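You operate a simulated robot arm through the tools that you are given. There is no shell and no other tool.

Carry out the task below with a simulated robot arm. There is one attempt and no reset: what you move stays moved.

TASK
Change the split gasket in the fill port for the blue one.
Fine: the tank is vented, keep it so; old gasket on the side tray; yellow cap on, clamp shut, wing nut to its green mark.

The check looks at the end state, three seconds after you hand in, the way a careful person would. Anything else that was tipped, shoved, dropped, spilled or broken makes it a failure. Lids that push on must go on centred and level and be pressed home; caps that screw on are set level and turned clockwise until they are tight.

THE ROBOT
A 7-joint arm with a two-finger parallel gripper, fixed in place. Base frame: the origin is at the foot of the arm, x ahead of it, y to its left, z up. Units: mm, rad, N and s.
With the tool pointing down near the work surface it reaches from about 100 to 480 mm from the base axis. Its first joint turns from -2.897 to 2.897 rad. Payload 1.57 kg.
Tool frame: the origin (TCP) lies between the finger pads and is the grasp point; the fingertips stand 30 mm ahead of it; z points along the fingers, y is the line along which they close. Largest opening 110 mm; finger width 24, thickness 12; the body of the gripper, 48 by 112 mm, starts 78 mm behind the TCP.
Orientation is told as [roll, pitch, yaw] about the base's x, y, z axes, in that order, counted from this pose: with the fingers straight down and closing along the base's y, the tool's x points along the base's -x, its y along +y and its z along -z.

THE INTERFACE
- The arm moves only by the tool apply_moves. Its arguments are lists of equal length, an entry for each row: "xyz": the shift along the tool's x, y, z in units of 50 mm (1.0 is 50 mm), a list of three; "turn": the turn, a rotation vector about the tool's x, y, z in units of 4 degrees (1.0 is 4 degrees), a list of three; "grip": the closure in counts, from 0 (fully open) to 255 (shut). In form: {"xyz": [[x, y, z], ...], "turn": [[ax, ay, az], ...], "grip": [grip, ...]}. A call has 1 to 20 rows; each row shifts and turns the commanded pose from where the row before left it, along the tool's axes as they then stand. A call with a number of a shift or a turn outside -1 to 1 is refused whole. Rows are played at 5 a second. More than 50 mm and 0.15 rad between two rows, or a gripper value outside its range, and nothing of the call is played. A pose out of reach is approached as far as the arm can. The call stops where the force on the tool passes 60 N (or 10 N more than at its start, if that is more) or the arm is blocked; 0.2 s more then pass. The fingers move at their own pace (about 45 mm/s each) and stop on an object; they squeeze with about 26 N. The grip force told is the motor's: it shows also when the fingers shut on nothing. Time passes only in rows, and 0.2 s behind the last, so rows that do not move let the fingers close. It gives the time, the measured TCP pose, the force on the tool (base axes), the opening and the grip force at its end, in the units of the frame above (readings bear some noise), with the torque about the TCP (base axes, N m) and any sound that the robot's microphone picked up, and new pictures: "show" is both (left out), scene, wrist or none.
- Cameras (640 x 400 px; columns grow to the right, rows downward): "scene" is fixed at [212.3, -510.2, 1631.7]; the picture's right is [-0.63, -0.77, 0.00], its down [-0.37, 0.30, -0.88] and it looks along [0.68, -0.56, -0.48] (base axes); focal length 214 px, centre (320, 200). "wrist" rides on the gripper at [70, 16, -141] in the tool frame; the picture's right is [-0.23, 0.97, 0.00], its down [-0.86, -0.20, -0.48] and it looks along [-0.47, -0.11, 0.88] (tool axes); focal length 222 px, centre (320, 200). There is no depth. A picture from a camera that has moved, and an enlarged one, comes with that camera's place and axes in the base frame and with its lens. The place of the scene camera against the robot may be out by one fixed shift of up to 25 mm in any direction.
- lift_body(by): slides the trunk up (or, below 0, down) by that many mm; the arm rides with it, the base frame stays. It gives what a move gives, with no picture.
- zoom(camera, box): a new picture of the part [left, top, right, bottom] of that camera's present view, enlarged. No time passes.
- sign_off(): hands the job in; it is judged then, once.

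Places have to be worked out from the pictures, the camera data and where the tool is seen. Open the gripper and draw the arm clear of the work before you hand the job in, unless the task says otherwise.

The tools are called after "Request:" by a JSON object that holds its "api" and its "payload". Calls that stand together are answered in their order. apply_moves: Moves the arm, as the interface text tells. Its arguments: {"type":"object","properties":{"xyz":{"type":"array","items":{"type":"array","items":{"type":"number"}}},"turn":{"type":"array","items":{"type":"array","items":{"type":"number"}}},"grip":{"type":"array","items":{"type":"number"}},"show":{"type":"string","enum":["both","scene","wrist","none"]}},"required":["xyz","turn","grip"]} The other tools are called the same way: lift_body (by) slides the trunk up or down; zoom (camera, box) takes an enlarged picture of a part of a camera's view; sign_off () hands the job in.

At the start:

```text
time: 0.0
eef_pos: [310.3, -229.4, 1332.3]
orientation: [0.001, -0.002, -0.001]
force: [0.0, -0.2, 0.2]
ft_torque: [0.01, 0.05, 0.0]
grip_width: 110.0
grasp_force: 0.1
trunk travel left (down, up): [-525.0, 65.0]
```

scene: 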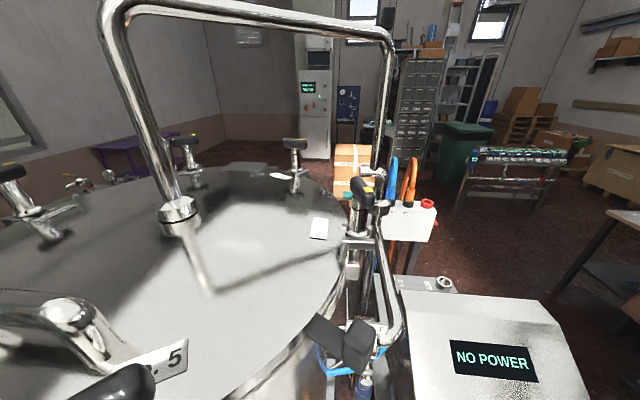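
wrist: 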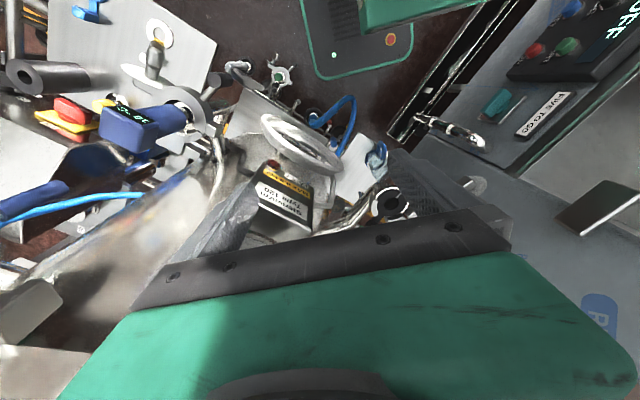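

The first pictures are cluttered, so I'll enlarge parts of both views before moving anything.

Request:
{"api": "zoom", "payload": {"camera": "wrist", "box": [0, 0, 320, 200]}}

Request:
{"api": "zoom", "payload": {"camera": "wrist", "box": [200, 40, 440, 240]}}

Request:
{"api": "zoom", "payload": {"camera": "scene", "box": [280, 140, 480, 400]}}

Request:
{"api": "zoom", "payload": {"camera": "scene", "box": [0, 130, 200, 400]}}

```text
2.00 times, centred on (160, 100) of wrist
camera zoom: at [241.5, -213.3, 1474.2], right [0.23, 0.97, 0.0], down [0.86, -0.2, 0.48], along [0.47, -0.11, -0.88], focal length 444 px, centre (640, 400)
```

zoom: 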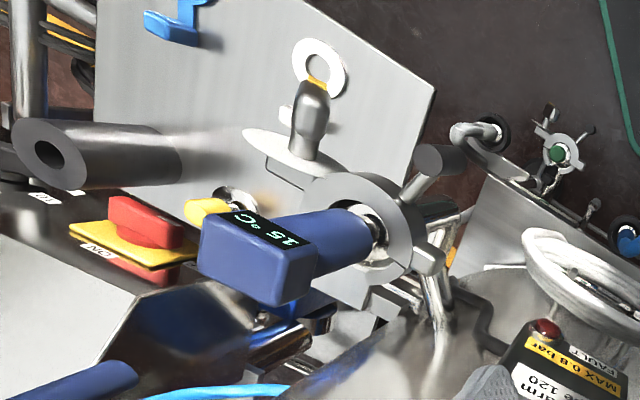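

```text
2.00 times, centred on (320, 140) of wrist
camera zoom: at [241.5, -213.3, 1474.2], right [0.23, 0.97, 0.0], down [0.86, -0.2, 0.48], along [0.47, -0.11, -0.88], focal length 444 px, centre (320, 320)
```

zoom: 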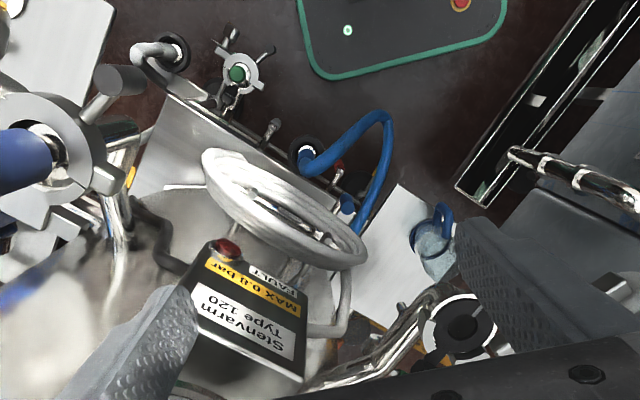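

```text
1.54 times, centred on (380, 270) of scene
camera zoom: at [212.3, -510.2, 1631.7], right [-0.63, -0.77, 0.0], down [-0.37, 0.3, -0.88], along [0.68, -0.56, -0.48], focal length 330 px, centre (228, 92)
```

zoom: 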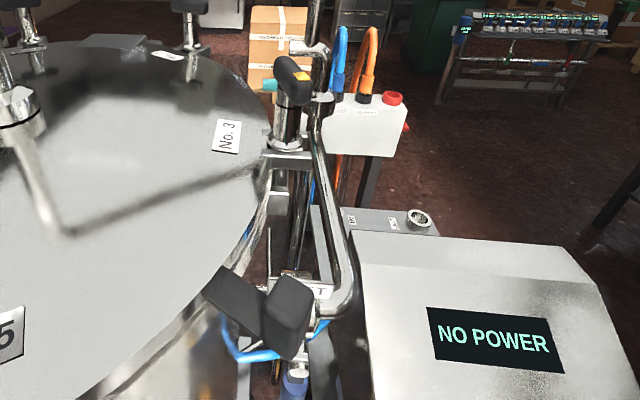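

```text
1.48 times, centred on (100, 265) of scene
camera zoom: at [212.3, -510.2, 1631.7], right [-0.63, -0.77, 0.0], down [-0.37, 0.3, -0.88], along [0.68, -0.56, -0.48], focal length 318 px, centre (646, 104)
```

zoom: 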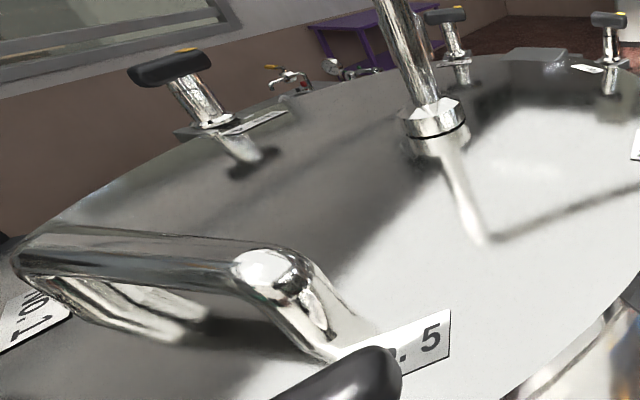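

I'll enlarge more of the wrist view, to read the items around the port and find the tray.

Request:
{"api": "zoom", "payload": {"camera": "wrist", "box": [200, 40, 320, 115]}}

Request:
{"api": "zoom", "payload": {"camera": "wrist", "box": [80, 0, 240, 100]}}

Request:
{"api": "zoom", "payload": {"camera": "wrist", "box": [320, 120, 480, 220]}}

Request:
{"api": "zoom", "payload": {"camera": "wrist", "box": [400, 0, 640, 150]}}

Request:
{"api": "zoom", "payload": {"camera": "wrist", "box": [0, 100, 240, 250]}}

Request:
{"api": "zoom", "payload": {"camera": "scene", "box": [310, 280, 430, 400]}}

```text
5.33 times, centred on (260, 78) of wrist
camera zoom: at [241.5, -213.3, 1474.2], right [0.23, 0.97, 0.0], down [0.86, -0.2, 0.48], along [0.47, -0.11, -0.88], focal length 1185 px, centre (640, 853)
```

zoom: 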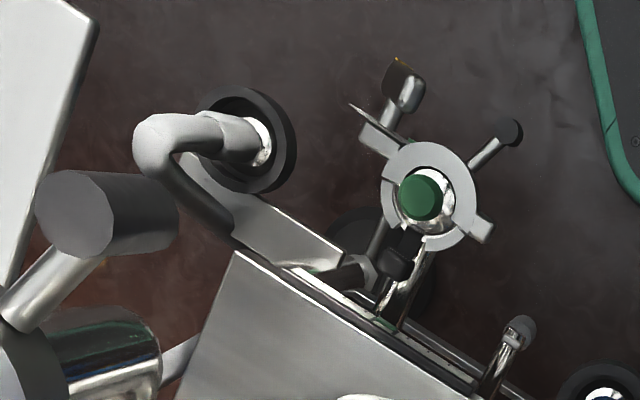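

```text
4.00 times, centred on (160, 50) of wrist
camera zoom: at [241.5, -213.3, 1474.2], right [0.23, 0.97, 0.0], down [0.86, -0.2, 0.48], along [0.47, -0.11, -0.88], focal length 888 px, centre (960, 800)
```

zoom: 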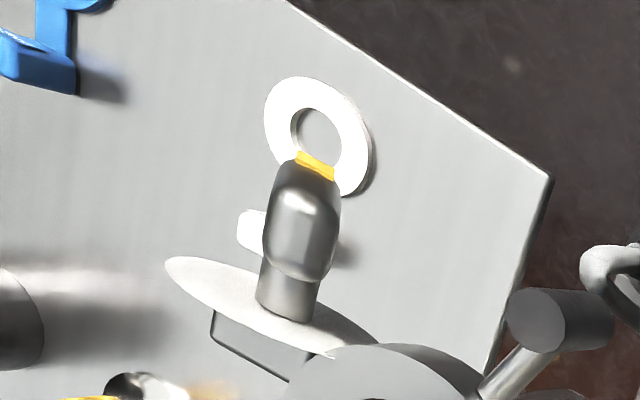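

```text
4.00 times, centred on (400, 170) of wrist
camera zoom: at [241.5, -213.3, 1474.2], right [0.23, 0.97, 0.0], down [0.86, -0.2, 0.48], along [0.47, -0.11, -0.88], focal length 888 px, centre (0, 320)
```

zoom: 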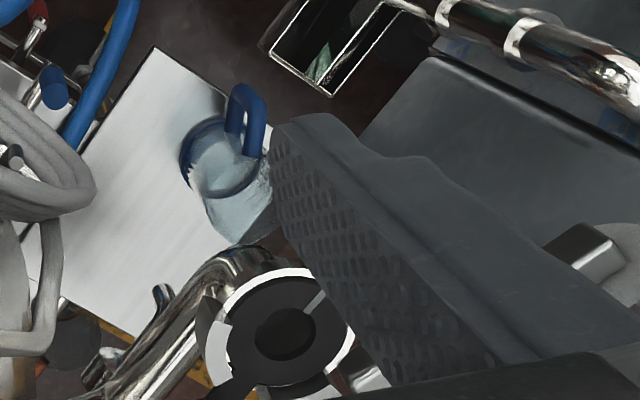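

```text
2.67 times, centred on (520, 75) of wrist
camera zoom: at [241.5, -213.3, 1474.2], right [0.23, 0.97, 0.0], down [0.86, -0.2, 0.48], along [0.47, -0.11, -0.88], focal length 592 px, centre (-213, 533)
```

zoom: 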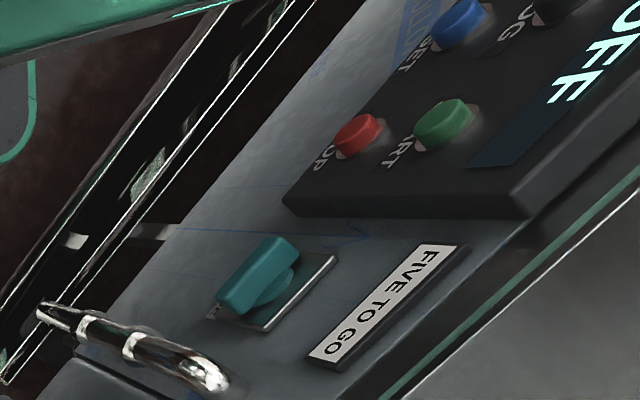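

```text
2.67 times, centred on (120, 175) of wrist
camera zoom: at [241.5, -213.3, 1474.2], right [0.23, 0.97, 0.0], down [0.86, -0.2, 0.48], along [0.47, -0.11, -0.88], focal length 592 px, centre (853, 267)
```

zoom: 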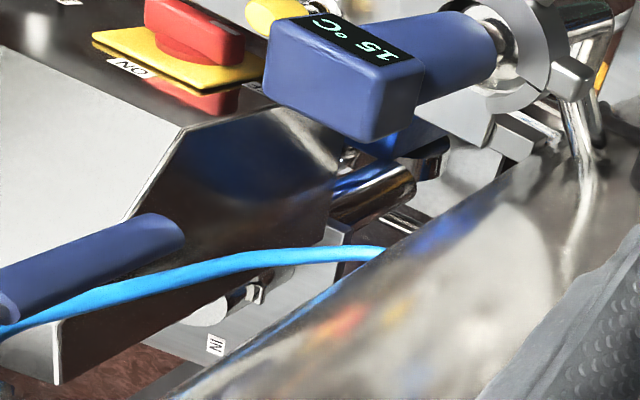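

```text
3.33 times, centred on (370, 340) of scene
camera zoom: at [212.3, -510.2, 1631.7], right [-0.63, -0.77, 0.0], down [-0.37, 0.3, -0.88], along [0.68, -0.56, -0.48], focal length 715 px, centre (153, -267)
```

zoom: 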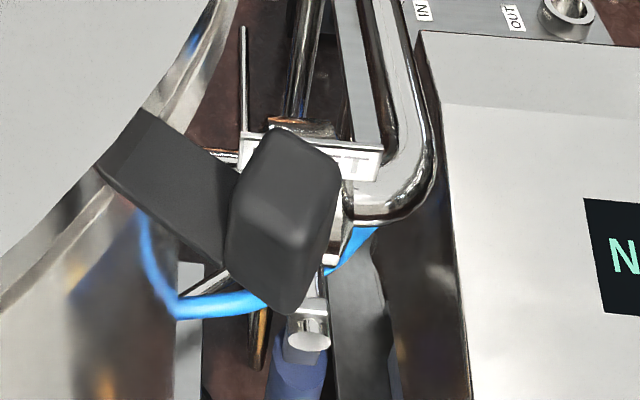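

The wrist camera faces forward and down. I'll retreat straight up 100 mm, which should be clear, to widen the view and get parallax.

Request:
{"api": "apply_moves", "payload": {"xyz": [[0, 0, -1], [0, 0, -1], [0, 0, 0]], "turn": [[0, 0, 0], [0, 0, 0], [0, 0, 0]], "grip": [0, 0, 0], "show": "both"}}

```text
time: 0.8
eef_pos: [310.5, -228.1, 1383.2]
orientation: [-0.001, -0.001, 0.0]
force: [-0.2, -1.0, -0.5]
ft_torque: [0.0, -0.04, 0.06]
grip_width: 109.9
grasp_force: 0.1
out of reach, approached as far as the arm can: row 2
trunk travel left (down, up): [-525.0, 65.0]
camera wrist: at [241.8, -212.8, 1524.7], right [0.23, 0.97, 0.0], down [0.86, -0.2, 0.48], along [0.47, -0.11, -0.88], focal length 222 px, centre (320, 200)
```

scene: 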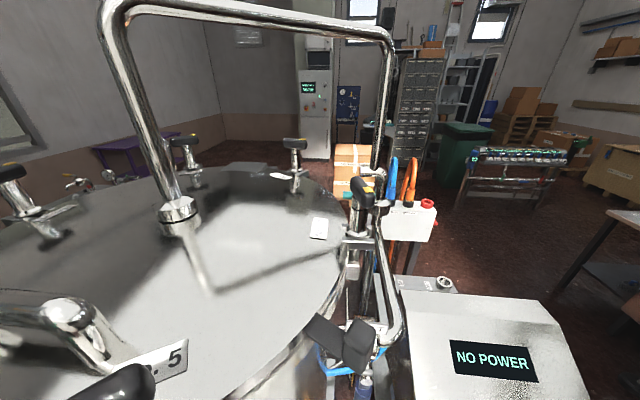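
wrist: 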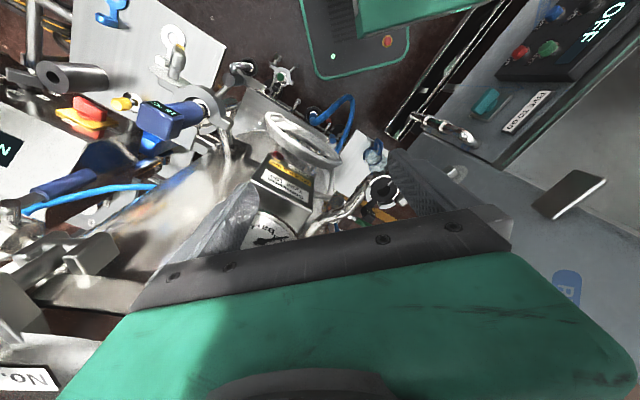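

It rose 51 mm and then hit its reach limit. I'll zoom on the same features again to triangulate their heights.

Request:
{"api": "zoom", "payload": {"camera": "wrist", "box": [80, 0, 240, 100]}}

Request:
{"api": "zoom", "payload": {"camera": "wrist", "box": [200, 40, 440, 240]}}

Request:
{"api": "zoom", "payload": {"camera": "wrist", "box": [0, 100, 240, 250]}}

Request:
{"api": "zoom", "payload": {"camera": "wrist", "box": [0, 0, 160, 100]}}

```text
4.00 times, centred on (160, 50) of wrist
camera zoom: at [241.8, -212.8, 1524.7], right [0.23, 0.97, 0.0], down [0.86, -0.2, 0.48], along [0.47, -0.11, -0.88], focal length 888 px, centre (960, 800)
```

zoom: 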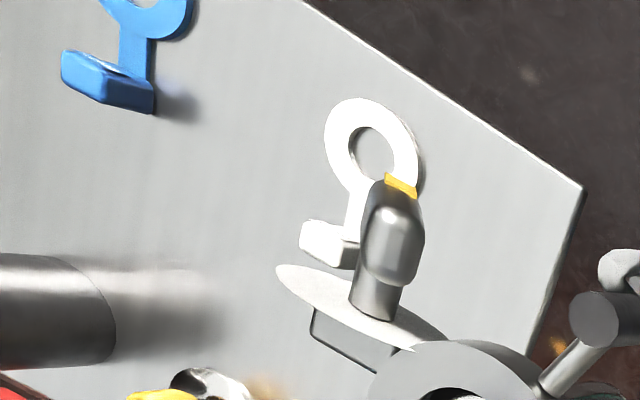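

```text
2.00 times, centred on (320, 140) of wrist
camera zoom: at [241.8, -212.8, 1524.7], right [0.23, 0.97, 0.0], down [0.86, -0.2, 0.48], along [0.47, -0.11, -0.88], focal length 444 px, centre (320, 320)
```

zoom: 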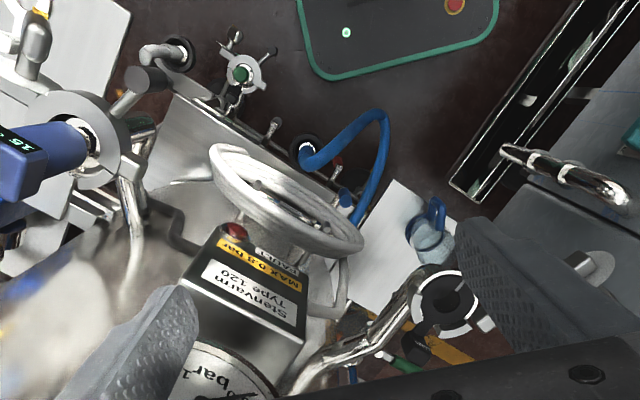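

```text
2.67 times, centred on (120, 175) of wrist
camera zoom: at [241.8, -212.8, 1524.7], right [0.23, 0.97, 0.0], down [0.86, -0.2, 0.48], along [0.47, -0.11, -0.88], focal length 592 px, centre (853, 267)
```

zoom: 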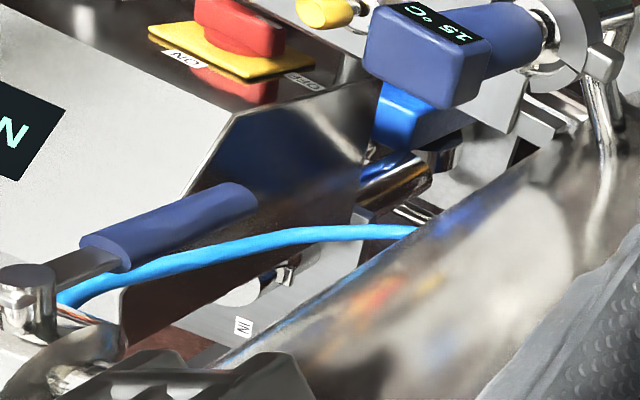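

```text
4.00 times, centred on (80, 50) of wrist
camera zoom: at [241.8, -212.8, 1524.7], right [0.23, 0.97, 0.0], down [0.86, -0.2, 0.48], along [0.47, -0.11, -0.88], focal length 888 px, centre (1280, 800)
```

zoom: 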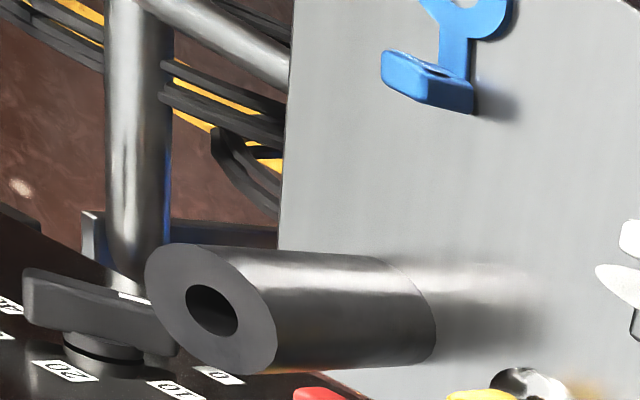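

I need to see more of the right-hand side. I'll yaw the tool 80° clockwise in place (free air here), so the wrist camera looks toward -y.

Request:
{"api": "apply_moves", "payload": {"xyz": [[0, 0, 0.2], [0, 0, 0], [0, 0, 0], [0, 0, 0], [0, 0, 0], [0, 0, 0], [0, 0, 0], [0, 0, 0], [0, 0, 0], [0, 0, 0], [0, 0, 0], [0, 0, 0], [0, 0, 0], [0, 0, 0], [0, 0, 0], [0, 0, 0], [0, 0, 0], [0, 0, 0], [0, 0, 0], [0, 0, 0]], "turn": [[0, 0, 1], [0, 0, 1], [0, 0, 1], [0, 0, 1], [0, 0, 1], [0, 0, 1], [0, 0, 1], [0, 0, 1], [0, 0, 1], [0, 0, 1], [0, 0, 1], [0, 0, 1], [0, 0, 1], [0, 0, 1], [0, 0, 1], [0, 0, 1], [0, 0, 1], [0, 0, 1], [0, 0, 1], [0, 0, 1]], "grip": [0, 0, 0, 0, 0, 0, 0, 0, 0, 0, 0, 0, 0, 0, 0, 0, 0, 0, 0, 0], "show": "wrist"}}

```text
time: 1.9
eef_pos: [311.9, -230.3, 1374.5]
orientation: [-0.006, -0.008, -0.268]
force: [6.7, -2.9, -9.4]
ft_torque: [-0.11, 0.39, -0.17]
grip_width: 110.0
grasp_force: 0.0
trunk travel left (down, up): [-525.0, 65.0]
stopped in row 5: the force on the tool passed its limit at 75 N (the readings are from after the stop); the commanded pose is now the measured one
camera wrist: at [248.5, -195.8, 1515.3], right [0.48, 0.88, 0.0], down [0.77, -0.41, 0.49], along [0.43, -0.23, -0.87], focal length 222 px, centre (320, 200)
```

wrist: 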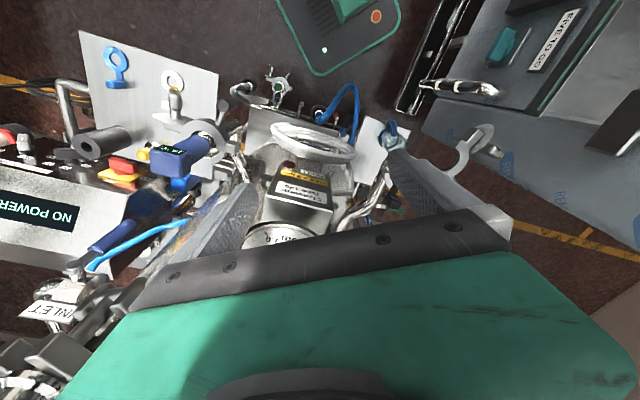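

The tool met something after about 16° (75 N) on the side hidden from the wrist camera. I'll undo the turn and check the force and the scene picture.

Request:
{"api": "apply_moves", "payload": {"xyz": [[0, 0, 0], [0, 0, 0]], "turn": [[0, 0, -0.8], [0, 0, -0.8]], "grip": [0, 0], "show": "both"}}

```text
time: 2.5
eef_pos: [311.1, -231.1, 1373.2]
orientation: [-0.003, -0.006, -0.156]
force: [0.4, 0.1, -0.6]
ft_torque: [0.01, 0.0, 0.01]
grip_width: 110.0
grasp_force: 0.0
trunk travel left (down, up): [-525.0, 65.0]
camera wrist: at [245.2, -202.9, 1515.3], right [0.38, 0.93, 0.0], down [0.81, -0.33, 0.48], along [0.45, -0.18, -0.87], focal length 222 px, centre (320, 200)
```

scene: 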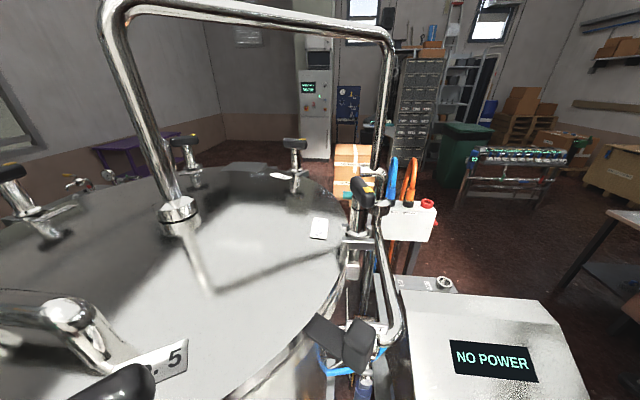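
wrist: 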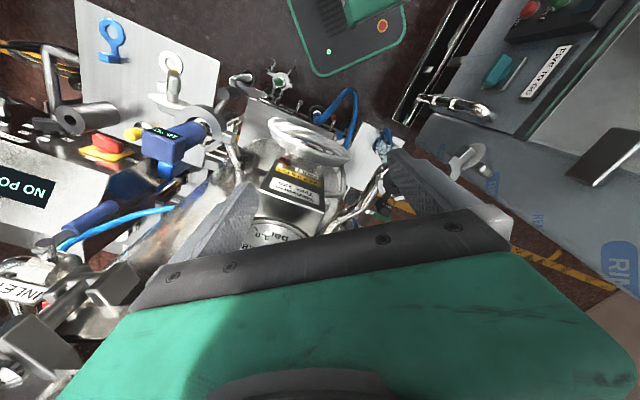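

With the turn undone the force is back to zero. The reading fits a touch from above and behind, perhaps the arm's own folded wrist near its height limit. I'll raise the trunk 65 mm so the arm can work less folded.

Request:
{"api": "lift_body", "payload": {"by": 65}}

```text
time: 3.5
eef_pos: [311.0, -229.6, 1438.7]
orientation: [-0.005, -0.007, -0.156]
force: [-0.4, 0.4, 0.7]
ft_torque: [0.02, -0.02, -0.01]
grip_width: 109.8
grasp_force: 0.2
trunk travel left (down, up): [-590.0, 0.0]
```

The trunk is at the top and the tool is free. I'll come down 50 mm with the arm and yaw again in small steps, watching the force.

Request:
{"api": "apply_moves", "payload": {"xyz": [[0, 0, 1], [0, 0, 0], [0, 0, 0], [0, 0, 0], [0, 0, 0], [0, 0, 0], [0, 0, 0]], "turn": [[0, 0, 0], [0, 0, 0.8], [0, 0, 0.8], [0, 0, 0.8], [0, 0, 0.8], [0, 0, 0.8], [0, 0, 0]], "grip": [0, 0, 0, 0, 0, 0, 0], "show": "wrist"}}

```text
time: 5.1
eef_pos: [311.5, -229.6, 1387.5]
orientation: [-0.002, -0.008, -0.437]
force: [0.1, -0.5, -0.4]
ft_torque: [0.01, 0.02, -0.02]
grip_width: 109.7
grasp_force: 0.0
trunk travel left (down, up): [-590.0, 0.0]
camera wrist: at [255.6, -185.6, 1530.2], right [0.62, 0.79, 0.0], down [0.69, -0.54, 0.49], along [0.38, -0.3, -0.87], focal length 222 px, centre (320, 200)
```

wrist: 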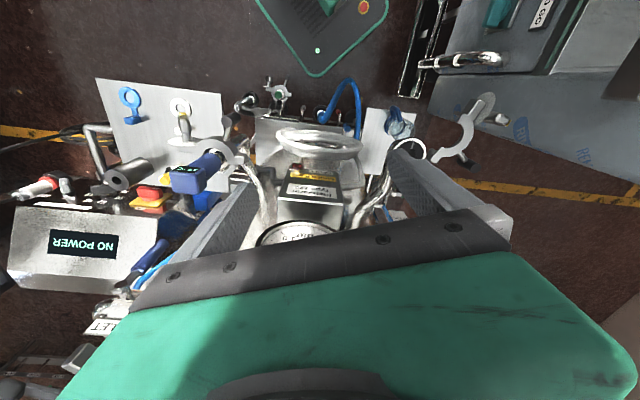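

That turned freely, so the earlier stop came from the arm being folded at its height limit. The equipment now lines up with the picture, and I'll zoom in on it.

Request:
{"api": "zoom", "payload": {"camera": "wrist", "box": [80, 70, 272, 190]}}

Request:
{"api": "zoom", "payload": {"camera": "wrist", "box": [230, 70, 390, 170]}}

Request:
{"api": "zoom", "payload": {"camera": "wrist", "box": [340, 70, 532, 190]}}

Request:
{"api": "zoom", "payload": {"camera": "wrist", "box": [200, 140, 424, 280]}}

Request:
{"api": "zoom", "payload": {"camera": "wrist", "box": [0, 160, 240, 400]}}

```text
3.33 times, centred on (176, 130) of wrist
camera zoom: at [255.6, -185.6, 1530.2], right [0.62, 0.79, 0.0], down [0.69, -0.54, 0.49], along [0.38, -0.3, -0.87], focal length 740 px, centre (800, 433)
```

zoom: 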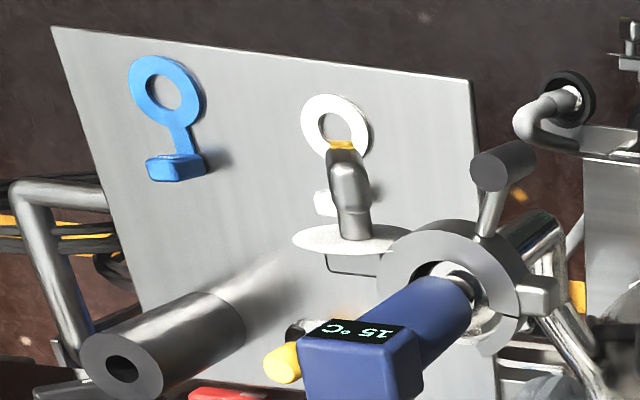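

```text
4.00 times, centred on (310, 120) of wrist
camera zoom: at [255.6, -185.6, 1530.2], right [0.62, 0.79, 0.0], down [0.69, -0.54, 0.49], along [0.38, -0.3, -0.87], focal length 888 px, centre (360, 520)
```

zoom: 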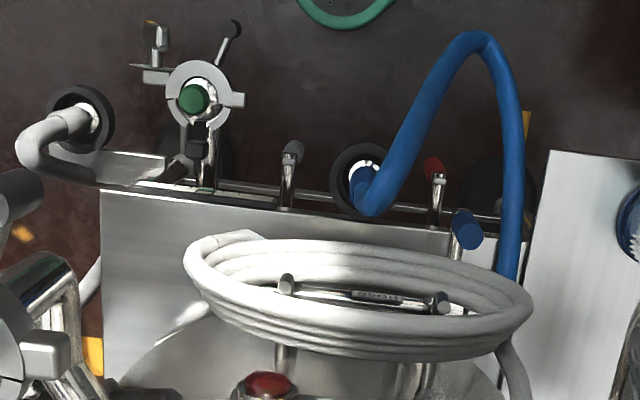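

```text
3.33 times, centred on (436, 130) of wrist
camera zoom: at [255.6, -185.6, 1530.2], right [0.62, 0.79, 0.0], down [0.69, -0.54, 0.49], along [0.38, -0.3, -0.87], focal length 740 px, centre (-67, 433)
```

zoom: 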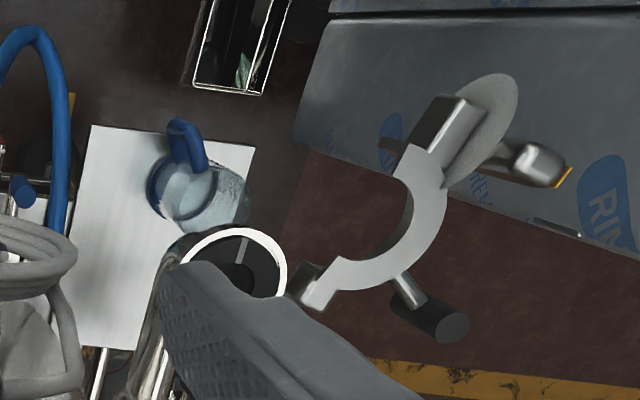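

```text
2.86 times, centred on (312, 210) of wrist
camera zoom: at [255.6, -185.6, 1530.2], right [0.62, 0.79, 0.0], down [0.69, -0.54, 0.49], along [0.38, -0.3, -0.87], focal length 635 px, centre (343, 171)
```

zoom: 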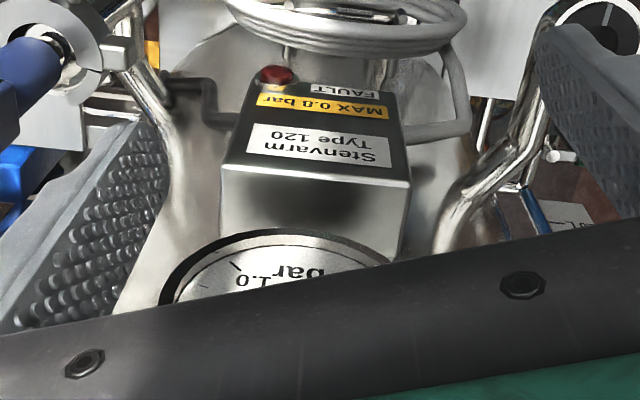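

```text
1.67 times, centred on (120, 280) of wrist
camera zoom: at [255.6, -185.6, 1530.2], right [0.62, 0.79, 0.0], down [0.69, -0.54, 0.49], along [0.38, -0.3, -0.87], focal length 370 px, centre (653, 67)
```

zoom: 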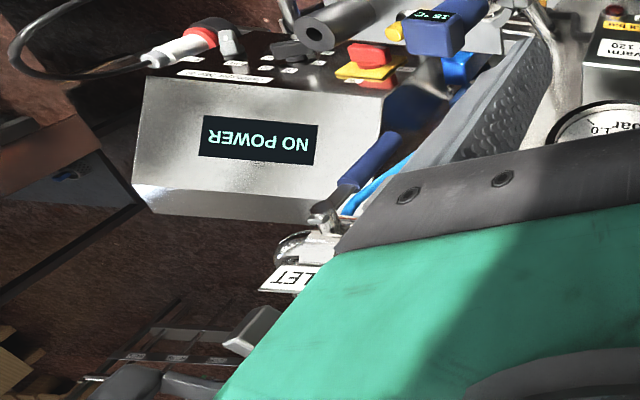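

The wing-nut clamp hangs open on the right next to a port whose black gasket has a slit. I'd put that port near (475, -125, 1100). A tray holds blue and white tabbed gaskets, and a yellow-topped part sits next to the thermometer. I'll yaw back to 0 and shift +y so the port shows between the fingers.

Request:
{"api": "apply_moves", "payload": {"xyz": [[0, 0, 0], [0, 0, 0], [0, 0, 0], [0, 0, 0], [0, 0, 0], [0, 0, 0], [0, 0, 0], [0, 1, 0], [0, 0.4, 0], [0, 0, 0]], "turn": [[0, 0, -0.9], [0, 0, -0.9], [0, 0, -0.9], [0, 0, -0.9], [0, 0, -0.9], [0, 0, -0.9], [0, 0, -0.86], [0, 0, 0], [0, 0, 0], [0, 0, 0]], "grip": [0, 0, 0, 0, 0, 0, 0, 0, 0, 0], "show": "wrist"}}

```text
time: 7.3
eef_pos: [312.3, -161.1, 1390.9]
orientation: [-0.006, -0.006, 0.001]
force: [0.2, -0.1, 0.0]
ft_torque: [0.02, 0.0, -0.01]
grip_width: 109.9
grasp_force: 0.0
trunk travel left (down, up): [-590.0, 0.0]
camera wrist: at [242.5, -144.0, 1531.1], right [0.23, 0.97, 0.0], down [0.85, -0.2, 0.48], along [0.47, -0.11, -0.87], focal length 222 px, centre (320, 200)
```

wrist: 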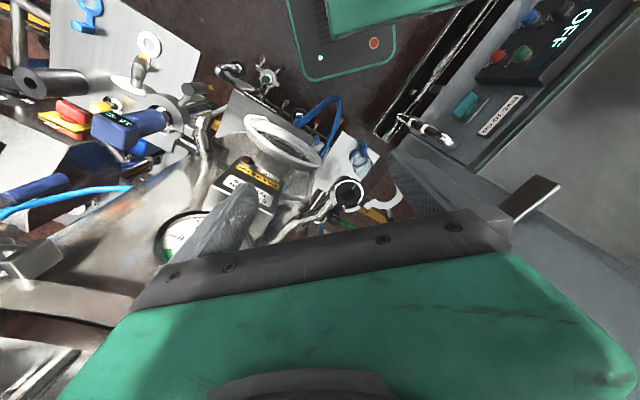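

Request:
{"api": "zoom", "payload": {"camera": "wrist", "box": [290, 140, 418, 220]}}

Request:
{"api": "zoom", "payload": {"camera": "wrist", "box": [60, 70, 220, 170]}}

```text
5.00 times, centred on (354, 180) of wrist
camera zoom: at [242.5, -144.0, 1531.1], right [0.23, 0.97, 0.0], down [0.85, -0.2, 0.48], along [0.47, -0.11, -0.87], focal length 1111 px, centre (150, 300)
```

zoom: 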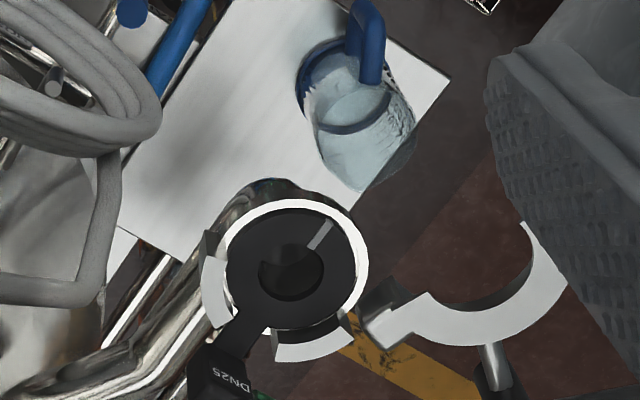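

```text
4.00 times, centred on (140, 120) of wrist
camera zoom: at [242.5, -144.0, 1531.1], right [0.23, 0.97, 0.0], down [0.85, -0.2, 0.48], along [0.47, -0.11, -0.87], focal length 888 px, centre (1040, 520)
```

zoom: 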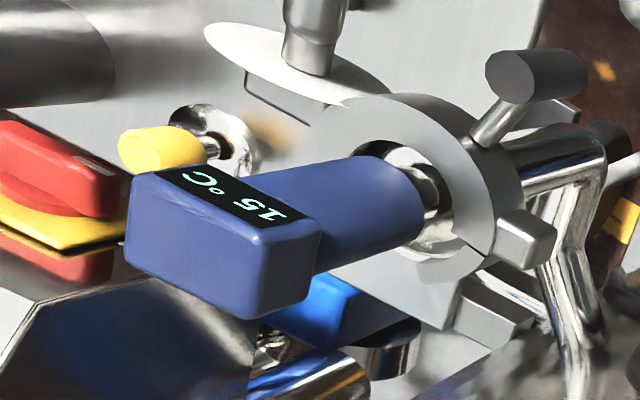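

The port is clear now: a black split gasket marked DN25 with its tab to the lower left, at about (461, -136, 1127) and facing up toward the robot. Next I'll move over to (200, -330), staying high, and yaw to view the tray and yellow cap with a good baseline.

Request:
{"api": "apply_moves", "payload": {"xyz": [[0.45, -0.68, 0], [0.45, -0.68, 0], [0.45, -0.68, 0], [0.45, -0.68, 0], [0.45, -0.68, 0], [0, 0, 0], [0, 0, 0], [0, 0, 0], [0, 0, 0], [0, 0, 0], [0, 0, 0], [0, 0, 0], [0, 0, 0], [0, 0, 0], [0, 0, 0], [0, 0, 0], [0, 0, 0]], "turn": [[0, 0, 0], [0, 0, 0], [0, 0, 0], [0, 0, 0], [0, 0, 0], [0, 0, 0.9], [0, 0, 0.9], [0, 0, 0.9], [0, 0, 0.9], [0, 0, 0.9], [0, 0, 0.9], [0, 0, 0.9], [0, 0, 0.9], [0, 0, 0.9], [0, 0, 0.9], [0, 0, 0.9], [0, 0, 0]], "grip": [0, 0, 0, 0, 0, 0, 0, 0, 0, 0, 0, 0, 0, 0, 0, 0, 0], "show": "both"}}

```text
time: 10.9
eef_pos: [199.8, -331.3, 1388.5]
orientation: [0.0, -0.008, -0.691]
force: [0.7, -0.4, 0.7]
ft_torque: [-0.02, 0.0, -0.02]
grip_width: 110.1
grasp_force: 0.0
trunk travel left (down, up): [-590.0, 0.0]
camera wrist: at [156.4, -273.4, 1530.7], right [0.8, 0.61, 0.0], down [0.53, -0.7, 0.49], along [0.29, -0.39, -0.87], focal length 222 px, centre (320, 200)
```

scene: 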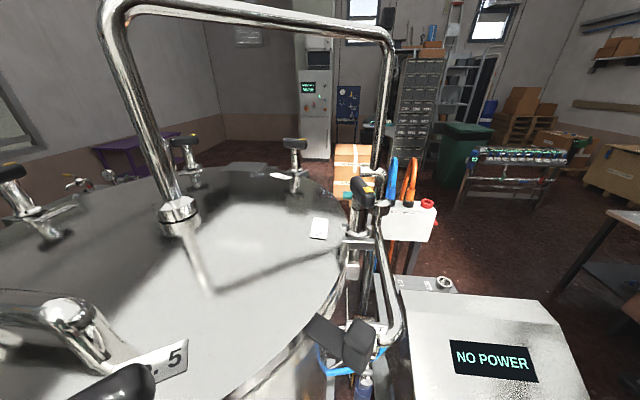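
wrist: 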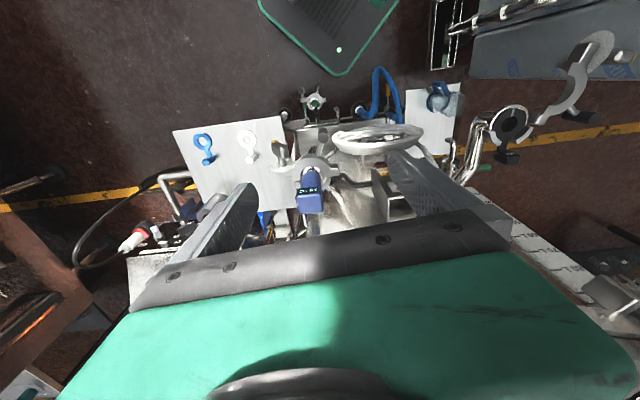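

Request:
{"api": "zoom", "payload": {"camera": "wrist", "box": [160, 110, 352, 230]}}

Request:
{"api": "zoom", "payload": {"camera": "wrist", "box": [400, 10, 640, 210]}}

Request:
{"api": "zoom", "payload": {"camera": "wrist", "box": [260, 60, 420, 160]}}

```text
3.33 times, centred on (256, 170) of wrist
camera zoom: at [156.4, -273.4, 1530.7], right [0.8, 0.61, 0.0], down [0.53, -0.7, 0.49], along [0.29, -0.39, -0.87], focal length 740 px, centre (533, 300)
```

zoom: 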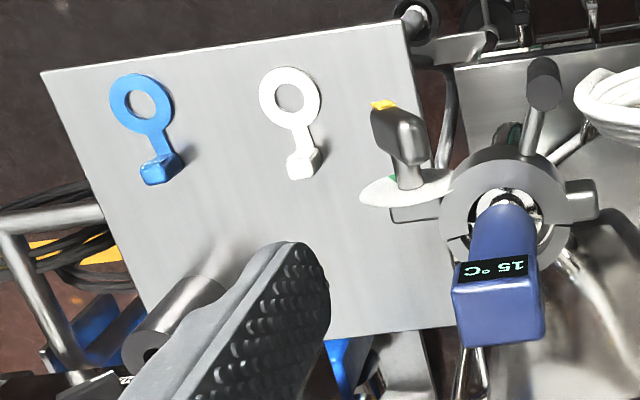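

```text
2.00 times, centred on (520, 110) of wrist
camera zoom: at [156.4, -273.4, 1530.7], right [0.8, 0.61, 0.0], down [0.53, -0.7, 0.49], along [0.29, -0.39, -0.87], focal length 444 px, centre (-80, 380)
```

zoom: 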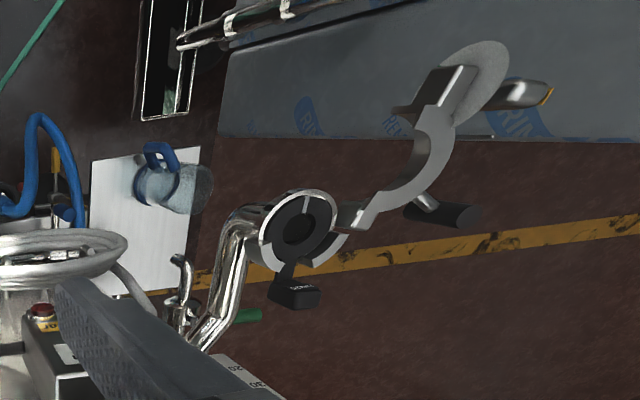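

```text
4.00 times, centred on (340, 110) of wrist
camera zoom: at [156.4, -273.4, 1530.7], right [0.8, 0.61, 0.0], down [0.53, -0.7, 0.49], along [0.29, -0.39, -0.87], focal length 888 px, centre (240, 560)
```

zoom: 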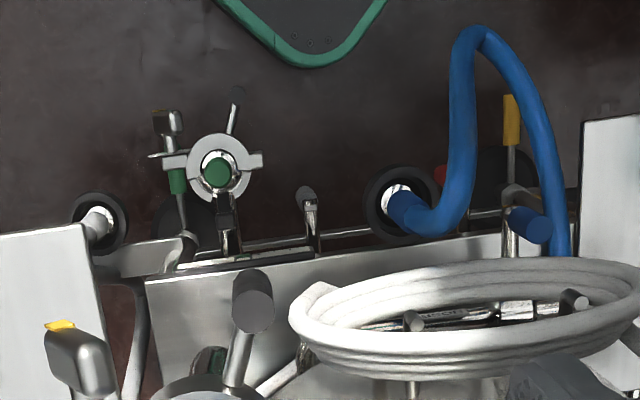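

I now have good views of the clamp's wing nut and of the blue gasket, which I triangulate near (-22, -616, 882). A finger hides the yellow cap. I'll pull back toward the base and yaw a bit more to see the whole tray.

Request:
{"api": "apply_moves", "payload": {"xyz": [[0.75, 0.08, 0], [0.75, 0.08, 0], [0.75, 0.08, 0], [0, 0, 0], [0, 0, 0], [0, 0, 0], [0, 0, 0], [0, 0, 0]], "turn": [[0, 0, 0], [0, 0, 0], [0, 0, 0], [0, 0, 0.9], [0, 0, 0.9], [0, 0, 0.9], [0, 0, 0.9], [0, 0, 0]], "grip": [0, 0, 0, 0, 0, 0, 0, 0], "show": "wrist"}}

```text
time: 12.7
eef_pos: [119.5, -250.8, 1387.9]
orientation: [0.0, -0.008, -0.943]
force: [0.3, 0.0, 0.6]
ft_torque: [0.0, -0.03, 0.03]
grip_width: 109.9
grasp_force: 0.0
trunk travel left (down, up): [-590.0, 0.0]
camera wrist: at [91.9, -183.5, 1529.6], right [0.92, 0.39, 0.0], down [0.34, -0.81, 0.49], along [0.19, -0.45, -0.87], focal length 222 px, centre (320, 200)
```

wrist: 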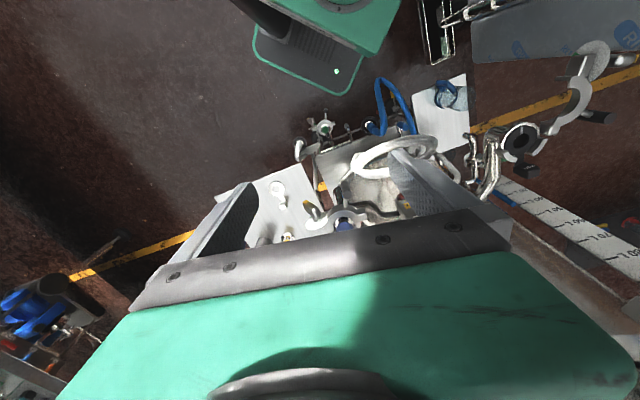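

Request:
{"api": "zoom", "payload": {"camera": "wrist", "box": [220, 150, 380, 250]}}

Request:
{"api": "zoom", "payload": {"camera": "wrist", "box": [440, 20, 632, 200]}}

Request:
{"api": "zoom", "payload": {"camera": "wrist", "box": [360, 70, 480, 145]}}

```text
4.00 times, centred on (300, 200) of wrist
camera zoom: at [91.9, -183.5, 1529.6], right [0.92, 0.39, 0.0], down [0.34, -0.81, 0.49], along [0.19, -0.45, -0.87], focal length 888 px, centre (400, 200)
```

zoom: 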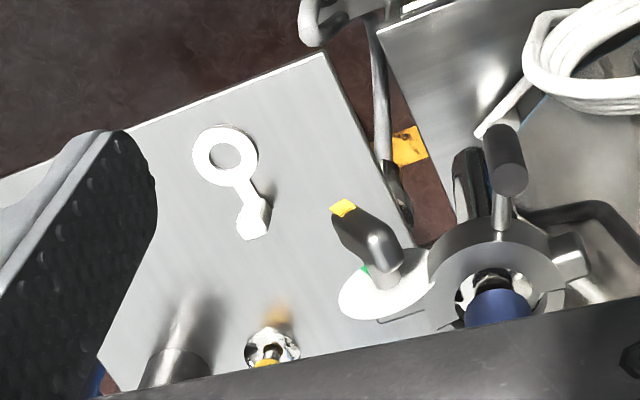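

```text
2.22 times, centred on (536, 110) of wrist
camera zoom: at [91.9, -183.5, 1529.6], right [0.92, 0.39, 0.0], down [0.34, -0.81, 0.49], along [0.19, -0.45, -0.87], focal length 494 px, centre (-160, 400)
```

zoom: 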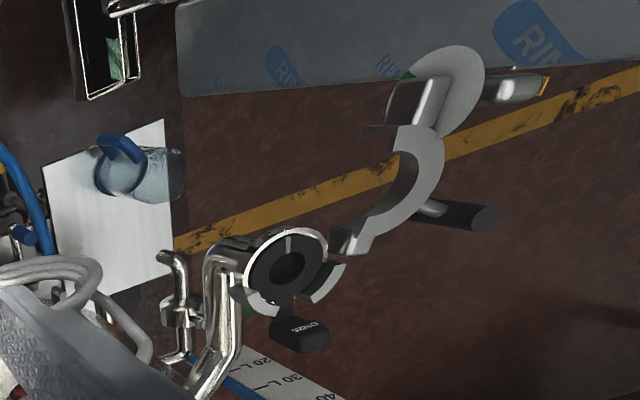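

```text
5.33 times, centred on (420, 108) of wrist
camera zoom: at [91.9, -183.5, 1529.6], right [0.92, 0.39, 0.0], down [0.34, -0.81, 0.49], along [0.19, -0.45, -0.87], focal length 1185 px, centre (-213, 693)
```

zoom: 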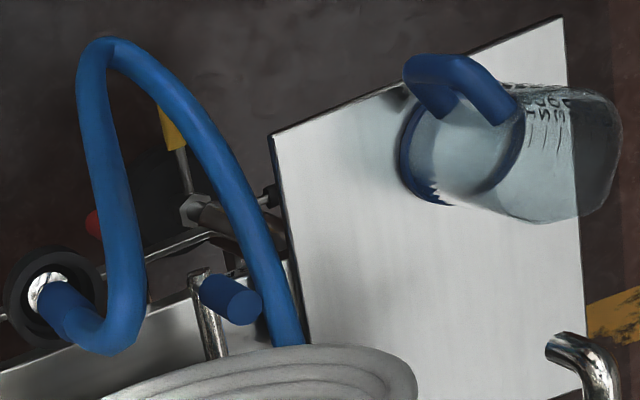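

The yellow cap stands on the same tray as the blue gasket, at roughly (180, -700, 900), so I need to learn how far the arm reaches there. I'll move high over the tray's near edge and yaw to face it.

Request:
{"api": "apply_moves", "payload": {"xyz": [[-0.51, -0.66, 0], [-0.51, -0.66, 0], [-0.51, -0.66, 0], [-0.51, -0.66, 0], [-0.51, -0.66, 0], [0, 0, 0], [0, 0, 0], [0, 0, 0], [0, 0, 0], [0, 0, 0], [0, 0, 0], [0, 0, 0], [0, 0, 0]], "turn": [[0, 0, 0], [0, 0, 0], [0, 0, 0], [0, 0, 0], [0, 0, 0], [0, 0, 0.94], [0, 0, 0.94], [0, 0, 0.94], [0, 0, 0.94], [0, 0, 0.94], [0, 0, 0.94], [0, 0, 0.94], [0, 0, 0]], "grip": [0, 0, 0, 0, 0, 0, 0, 0, 0, 0, 0, 0, 0], "show": "wrist"}}

```text
time: 15.5
eef_pos: [62.6, -451.0, 1388.7]
orientation: [0.003, -0.007, -1.402]
force: [-0.2, -0.6, 0.7]
ft_torque: [0.02, -0.01, -0.05]
grip_width: 110.0
grasp_force: 0.1
trunk travel left (down, up): [-590.0, 0.0]
camera wrist: at [66.5, -378.7, 1531.1], right [1.0, -0.06, 0.01], down [-0.06, -0.87, 0.48], along [-0.02, -0.48, -0.88], focal length 222 px, centre (320, 200)
```

wrist: 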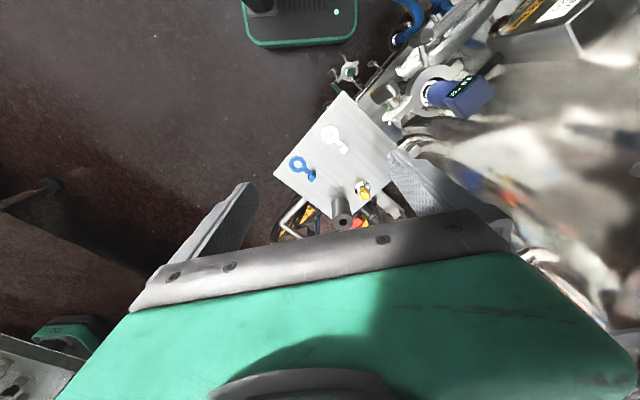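

Request:
{"api": "zoom", "payload": {"camera": "wrist", "box": [264, 80, 424, 240]}}

Request:
{"api": "zoom", "payload": {"camera": "wrist", "box": [320, 150, 420, 240]}}

Request:
{"api": "zoom", "payload": {"camera": "wrist", "box": [360, 20, 552, 140]}}

```text
2.50 times, centred on (344, 160) of wrist
camera zoom: at [66.5, -378.7, 1531.1], right [1.0, -0.06, 0.01], down [-0.06, -0.87, 0.48], along [-0.02, -0.48, -0.88], focal length 555 px, centre (260, 300)
```

zoom: 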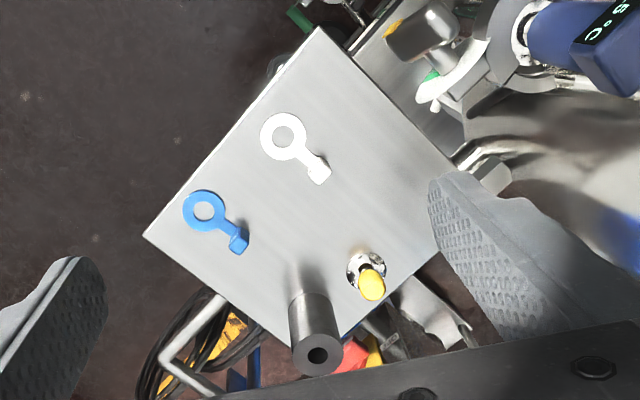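

```text
4.44 times, centred on (370, 195) of wrist
camera zoom: at [66.5, -378.7, 1531.1], right [1.0, -0.06, 0.01], down [-0.06, -0.87, 0.48], along [-0.02, -0.48, -0.88], focal length 987 px, centre (98, 222)
```

zoom: 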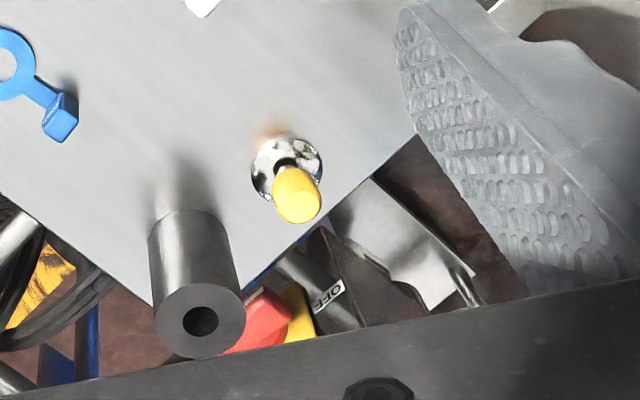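

```text
3.33 times, centred on (456, 80) of wrist
camera zoom: at [66.5, -378.7, 1531.1], right [1.0, -0.06, 0.01], down [-0.06, -0.87, 0.48], along [-0.02, -0.48, -0.88], focal length 740 px, centre (-133, 600)
```

zoom: 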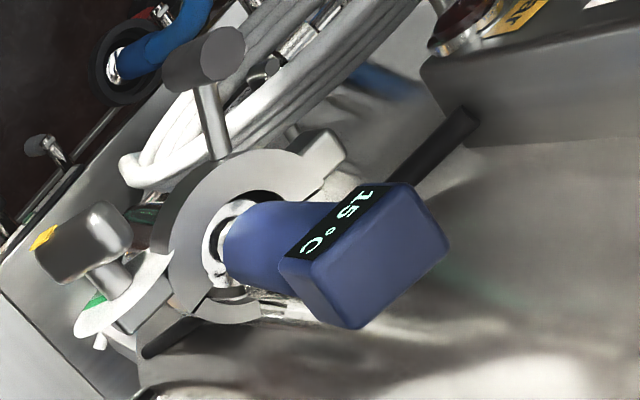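

Better triangulation puts the blue gasket's ring at about (-5, -591, 921) and the yellow cap at about (183, -676, 921). I'll probe reach by moving outward over the free left part of the tray, still high.

Request:
{"api": "apply_moves", "payload": {"xyz": [[-0.6, -0.63, 0], [-0.6, -0.63, 0], [0, 0, 0]], "turn": [[0, 0, 0], [0, 0, 0], [0, 0, 0]], "grip": [0, 0, 0], "show": "none"}}

Request:
{"api": "lift_body", "payload": {"by": -150}}

```text
time: 16.0
eef_pos: [26.3, -502.9, 1391.3]
orientation: [-0.001, -0.033, -1.412]
force: [-0.7, -19.8, -25.8]
ft_torque: [0.4, 0.07, -0.04]
grip_width: 110.1
grasp_force: 0.1
out of reach, approached as far as the arm can: row 2
trunk travel left (down, up): [-590.0, 0.0]
stopped in row 2: the force on the tool passed its limit at 147 N (the readings are from after the stop); the commanded pose is now the measured one
```

```text
time: 17.8
eef_pos: [25.6, -503.5, 1240.0]
orientation: [0.001, -0.03, -1.415]
force: [-2.2, -27.8, -43.8]
ft_torque: [-0.05, -0.12, 0.03]
grip_width: 109.9
grasp_force: 0.0
trunk travel left (down, up): [-440.0, 150.0]
```

The force stayed outward and down while the trunk moved, so the hand is touching the arm's own forearm. Tool-down far out and high folds the wrist too much. I'll back off inward and go lower with the arm.

Request:
{"api": "apply_moves", "payload": {"xyz": [[0.5, 0, 0.3], [0.5, 0, 0.3], [0, 0, 0]], "turn": [[0, 0, 0], [0, 0, 0], [0, 0, 0]], "grip": [0, 0, 0], "show": "wrist"}}

```text
time: 18.6
eef_pos: [17.9, -454.6, 1208.4]
orientation: [0.001, -0.027, -1.414]
force: [-0.5, 0.2, 0.6]
ft_torque: [0.01, -0.03, -0.03]
grip_width: 110.2
grasp_force: 0.1
trunk travel left (down, up): [-440.0, 150.0]
camera wrist: at [22.6, -379.3, 1348.8], right [1.0, -0.07, 0.01], down [-0.07, -0.86, 0.5], along [-0.03, -0.5, -0.87], focal length 222 px, centre (320, 200)
```

wrist: 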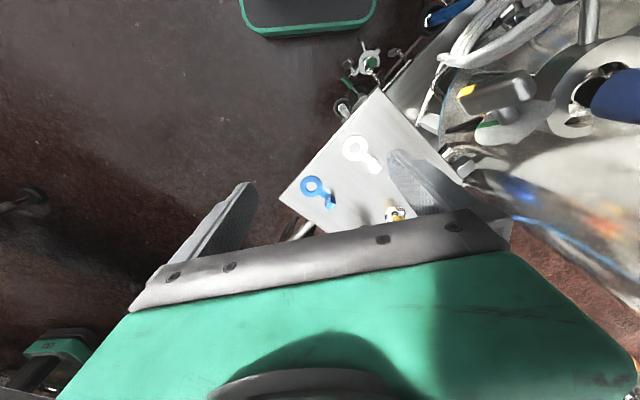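

It's free again. To gain reach I'll put the trunk back to the top and lower the arm instead, over the clear left side of the tray.

Request:
{"api": "lift_body", "payload": {"by": 150}}

Request:
{"api": "apply_moves", "payload": {"xyz": [[0, 0, 1], [0, 0, 1], [0, 0, 1], [0, 0, 1], [0, 0, 1], [0, 0, 0]], "turn": [[0, 0, 0], [0, 0, 0], [0, 0, 0], [0, 0, 0], [0, 0, 0], [0, 0, 0]], "grip": [0, 0, 0, 0, 0, 0], "show": "wrist"}}

```text
time: 20.3
eef_pos: [16.6, -454.5, 1357.9]
orientation: [0.0, -0.028, -1.414]
force: [0.3, -0.2, -0.1]
ft_torque: [-0.01, -0.01, -0.01]
grip_width: 110.0
grasp_force: 0.1
trunk travel left (down, up): [-590.0, 0.0]
```

```text
time: 21.7
eef_pos: [21.4, -462.2, 1112.1]
orientation: [-0.003, -0.023, -1.412]
force: [0.3, 0.1, 0.0]
ft_torque: [0.06, 0.01, 0.01]
grip_width: 110.1
grasp_force: 0.0
trunk travel left (down, up): [-590.0, 0.0]
camera wrist: at [26.6, -388.2, 1252.1], right [1.0, -0.07, 0.0], down [-0.06, -0.87, 0.5], along [-0.03, -0.5, -0.87], focal length 222 px, centre (320, 200)
```

wrist: 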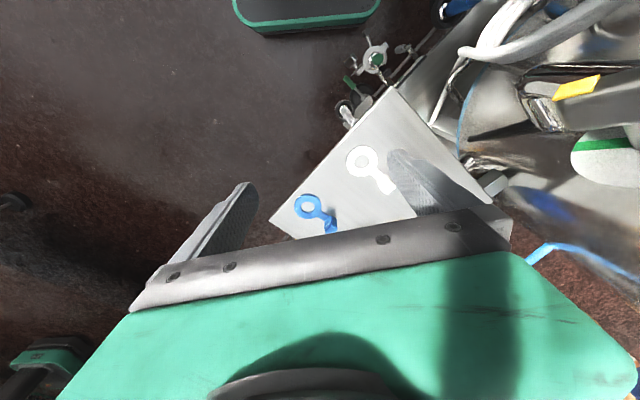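

The view is good and there's no contact. I'll test outward reach at this lower height, moving about 100 mm outward over the tray.

Request:
{"api": "apply_moves", "payload": {"xyz": [[-0.63, -0.17, 0], [-0.63, -0.17, 0], [-0.63, -0.17, 0], [0, 0, 0]], "turn": [[0, 0, 0], [0, 0, 0], [0, 0, 0], [0, 0, 0]], "grip": [0, 0, 0, 0], "show": "wrist"}}

```text
time: 22.7
eef_pos: [8.9, -558.7, 1110.4]
orientation: [0.0, -0.026, -1.414]
force: [0.4, -0.3, 0.2]
ft_torque: [-0.01, -0.02, -0.01]
grip_width: 110.2
grasp_force: 0.1
trunk travel left (down, up): [-590.0, 0.0]
camera wrist: at [15.2, -482.8, 1251.9], right [1.0, -0.07, 0.01], down [-0.07, -0.86, 0.5], along [-0.03, -0.5, -0.87], focal length 222 px, centre (320, 200)
```

wrist: 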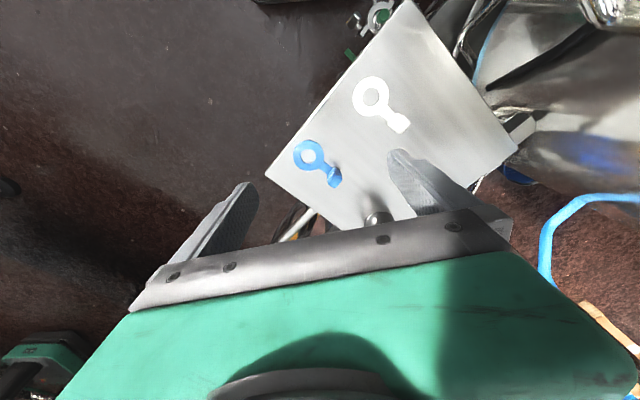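

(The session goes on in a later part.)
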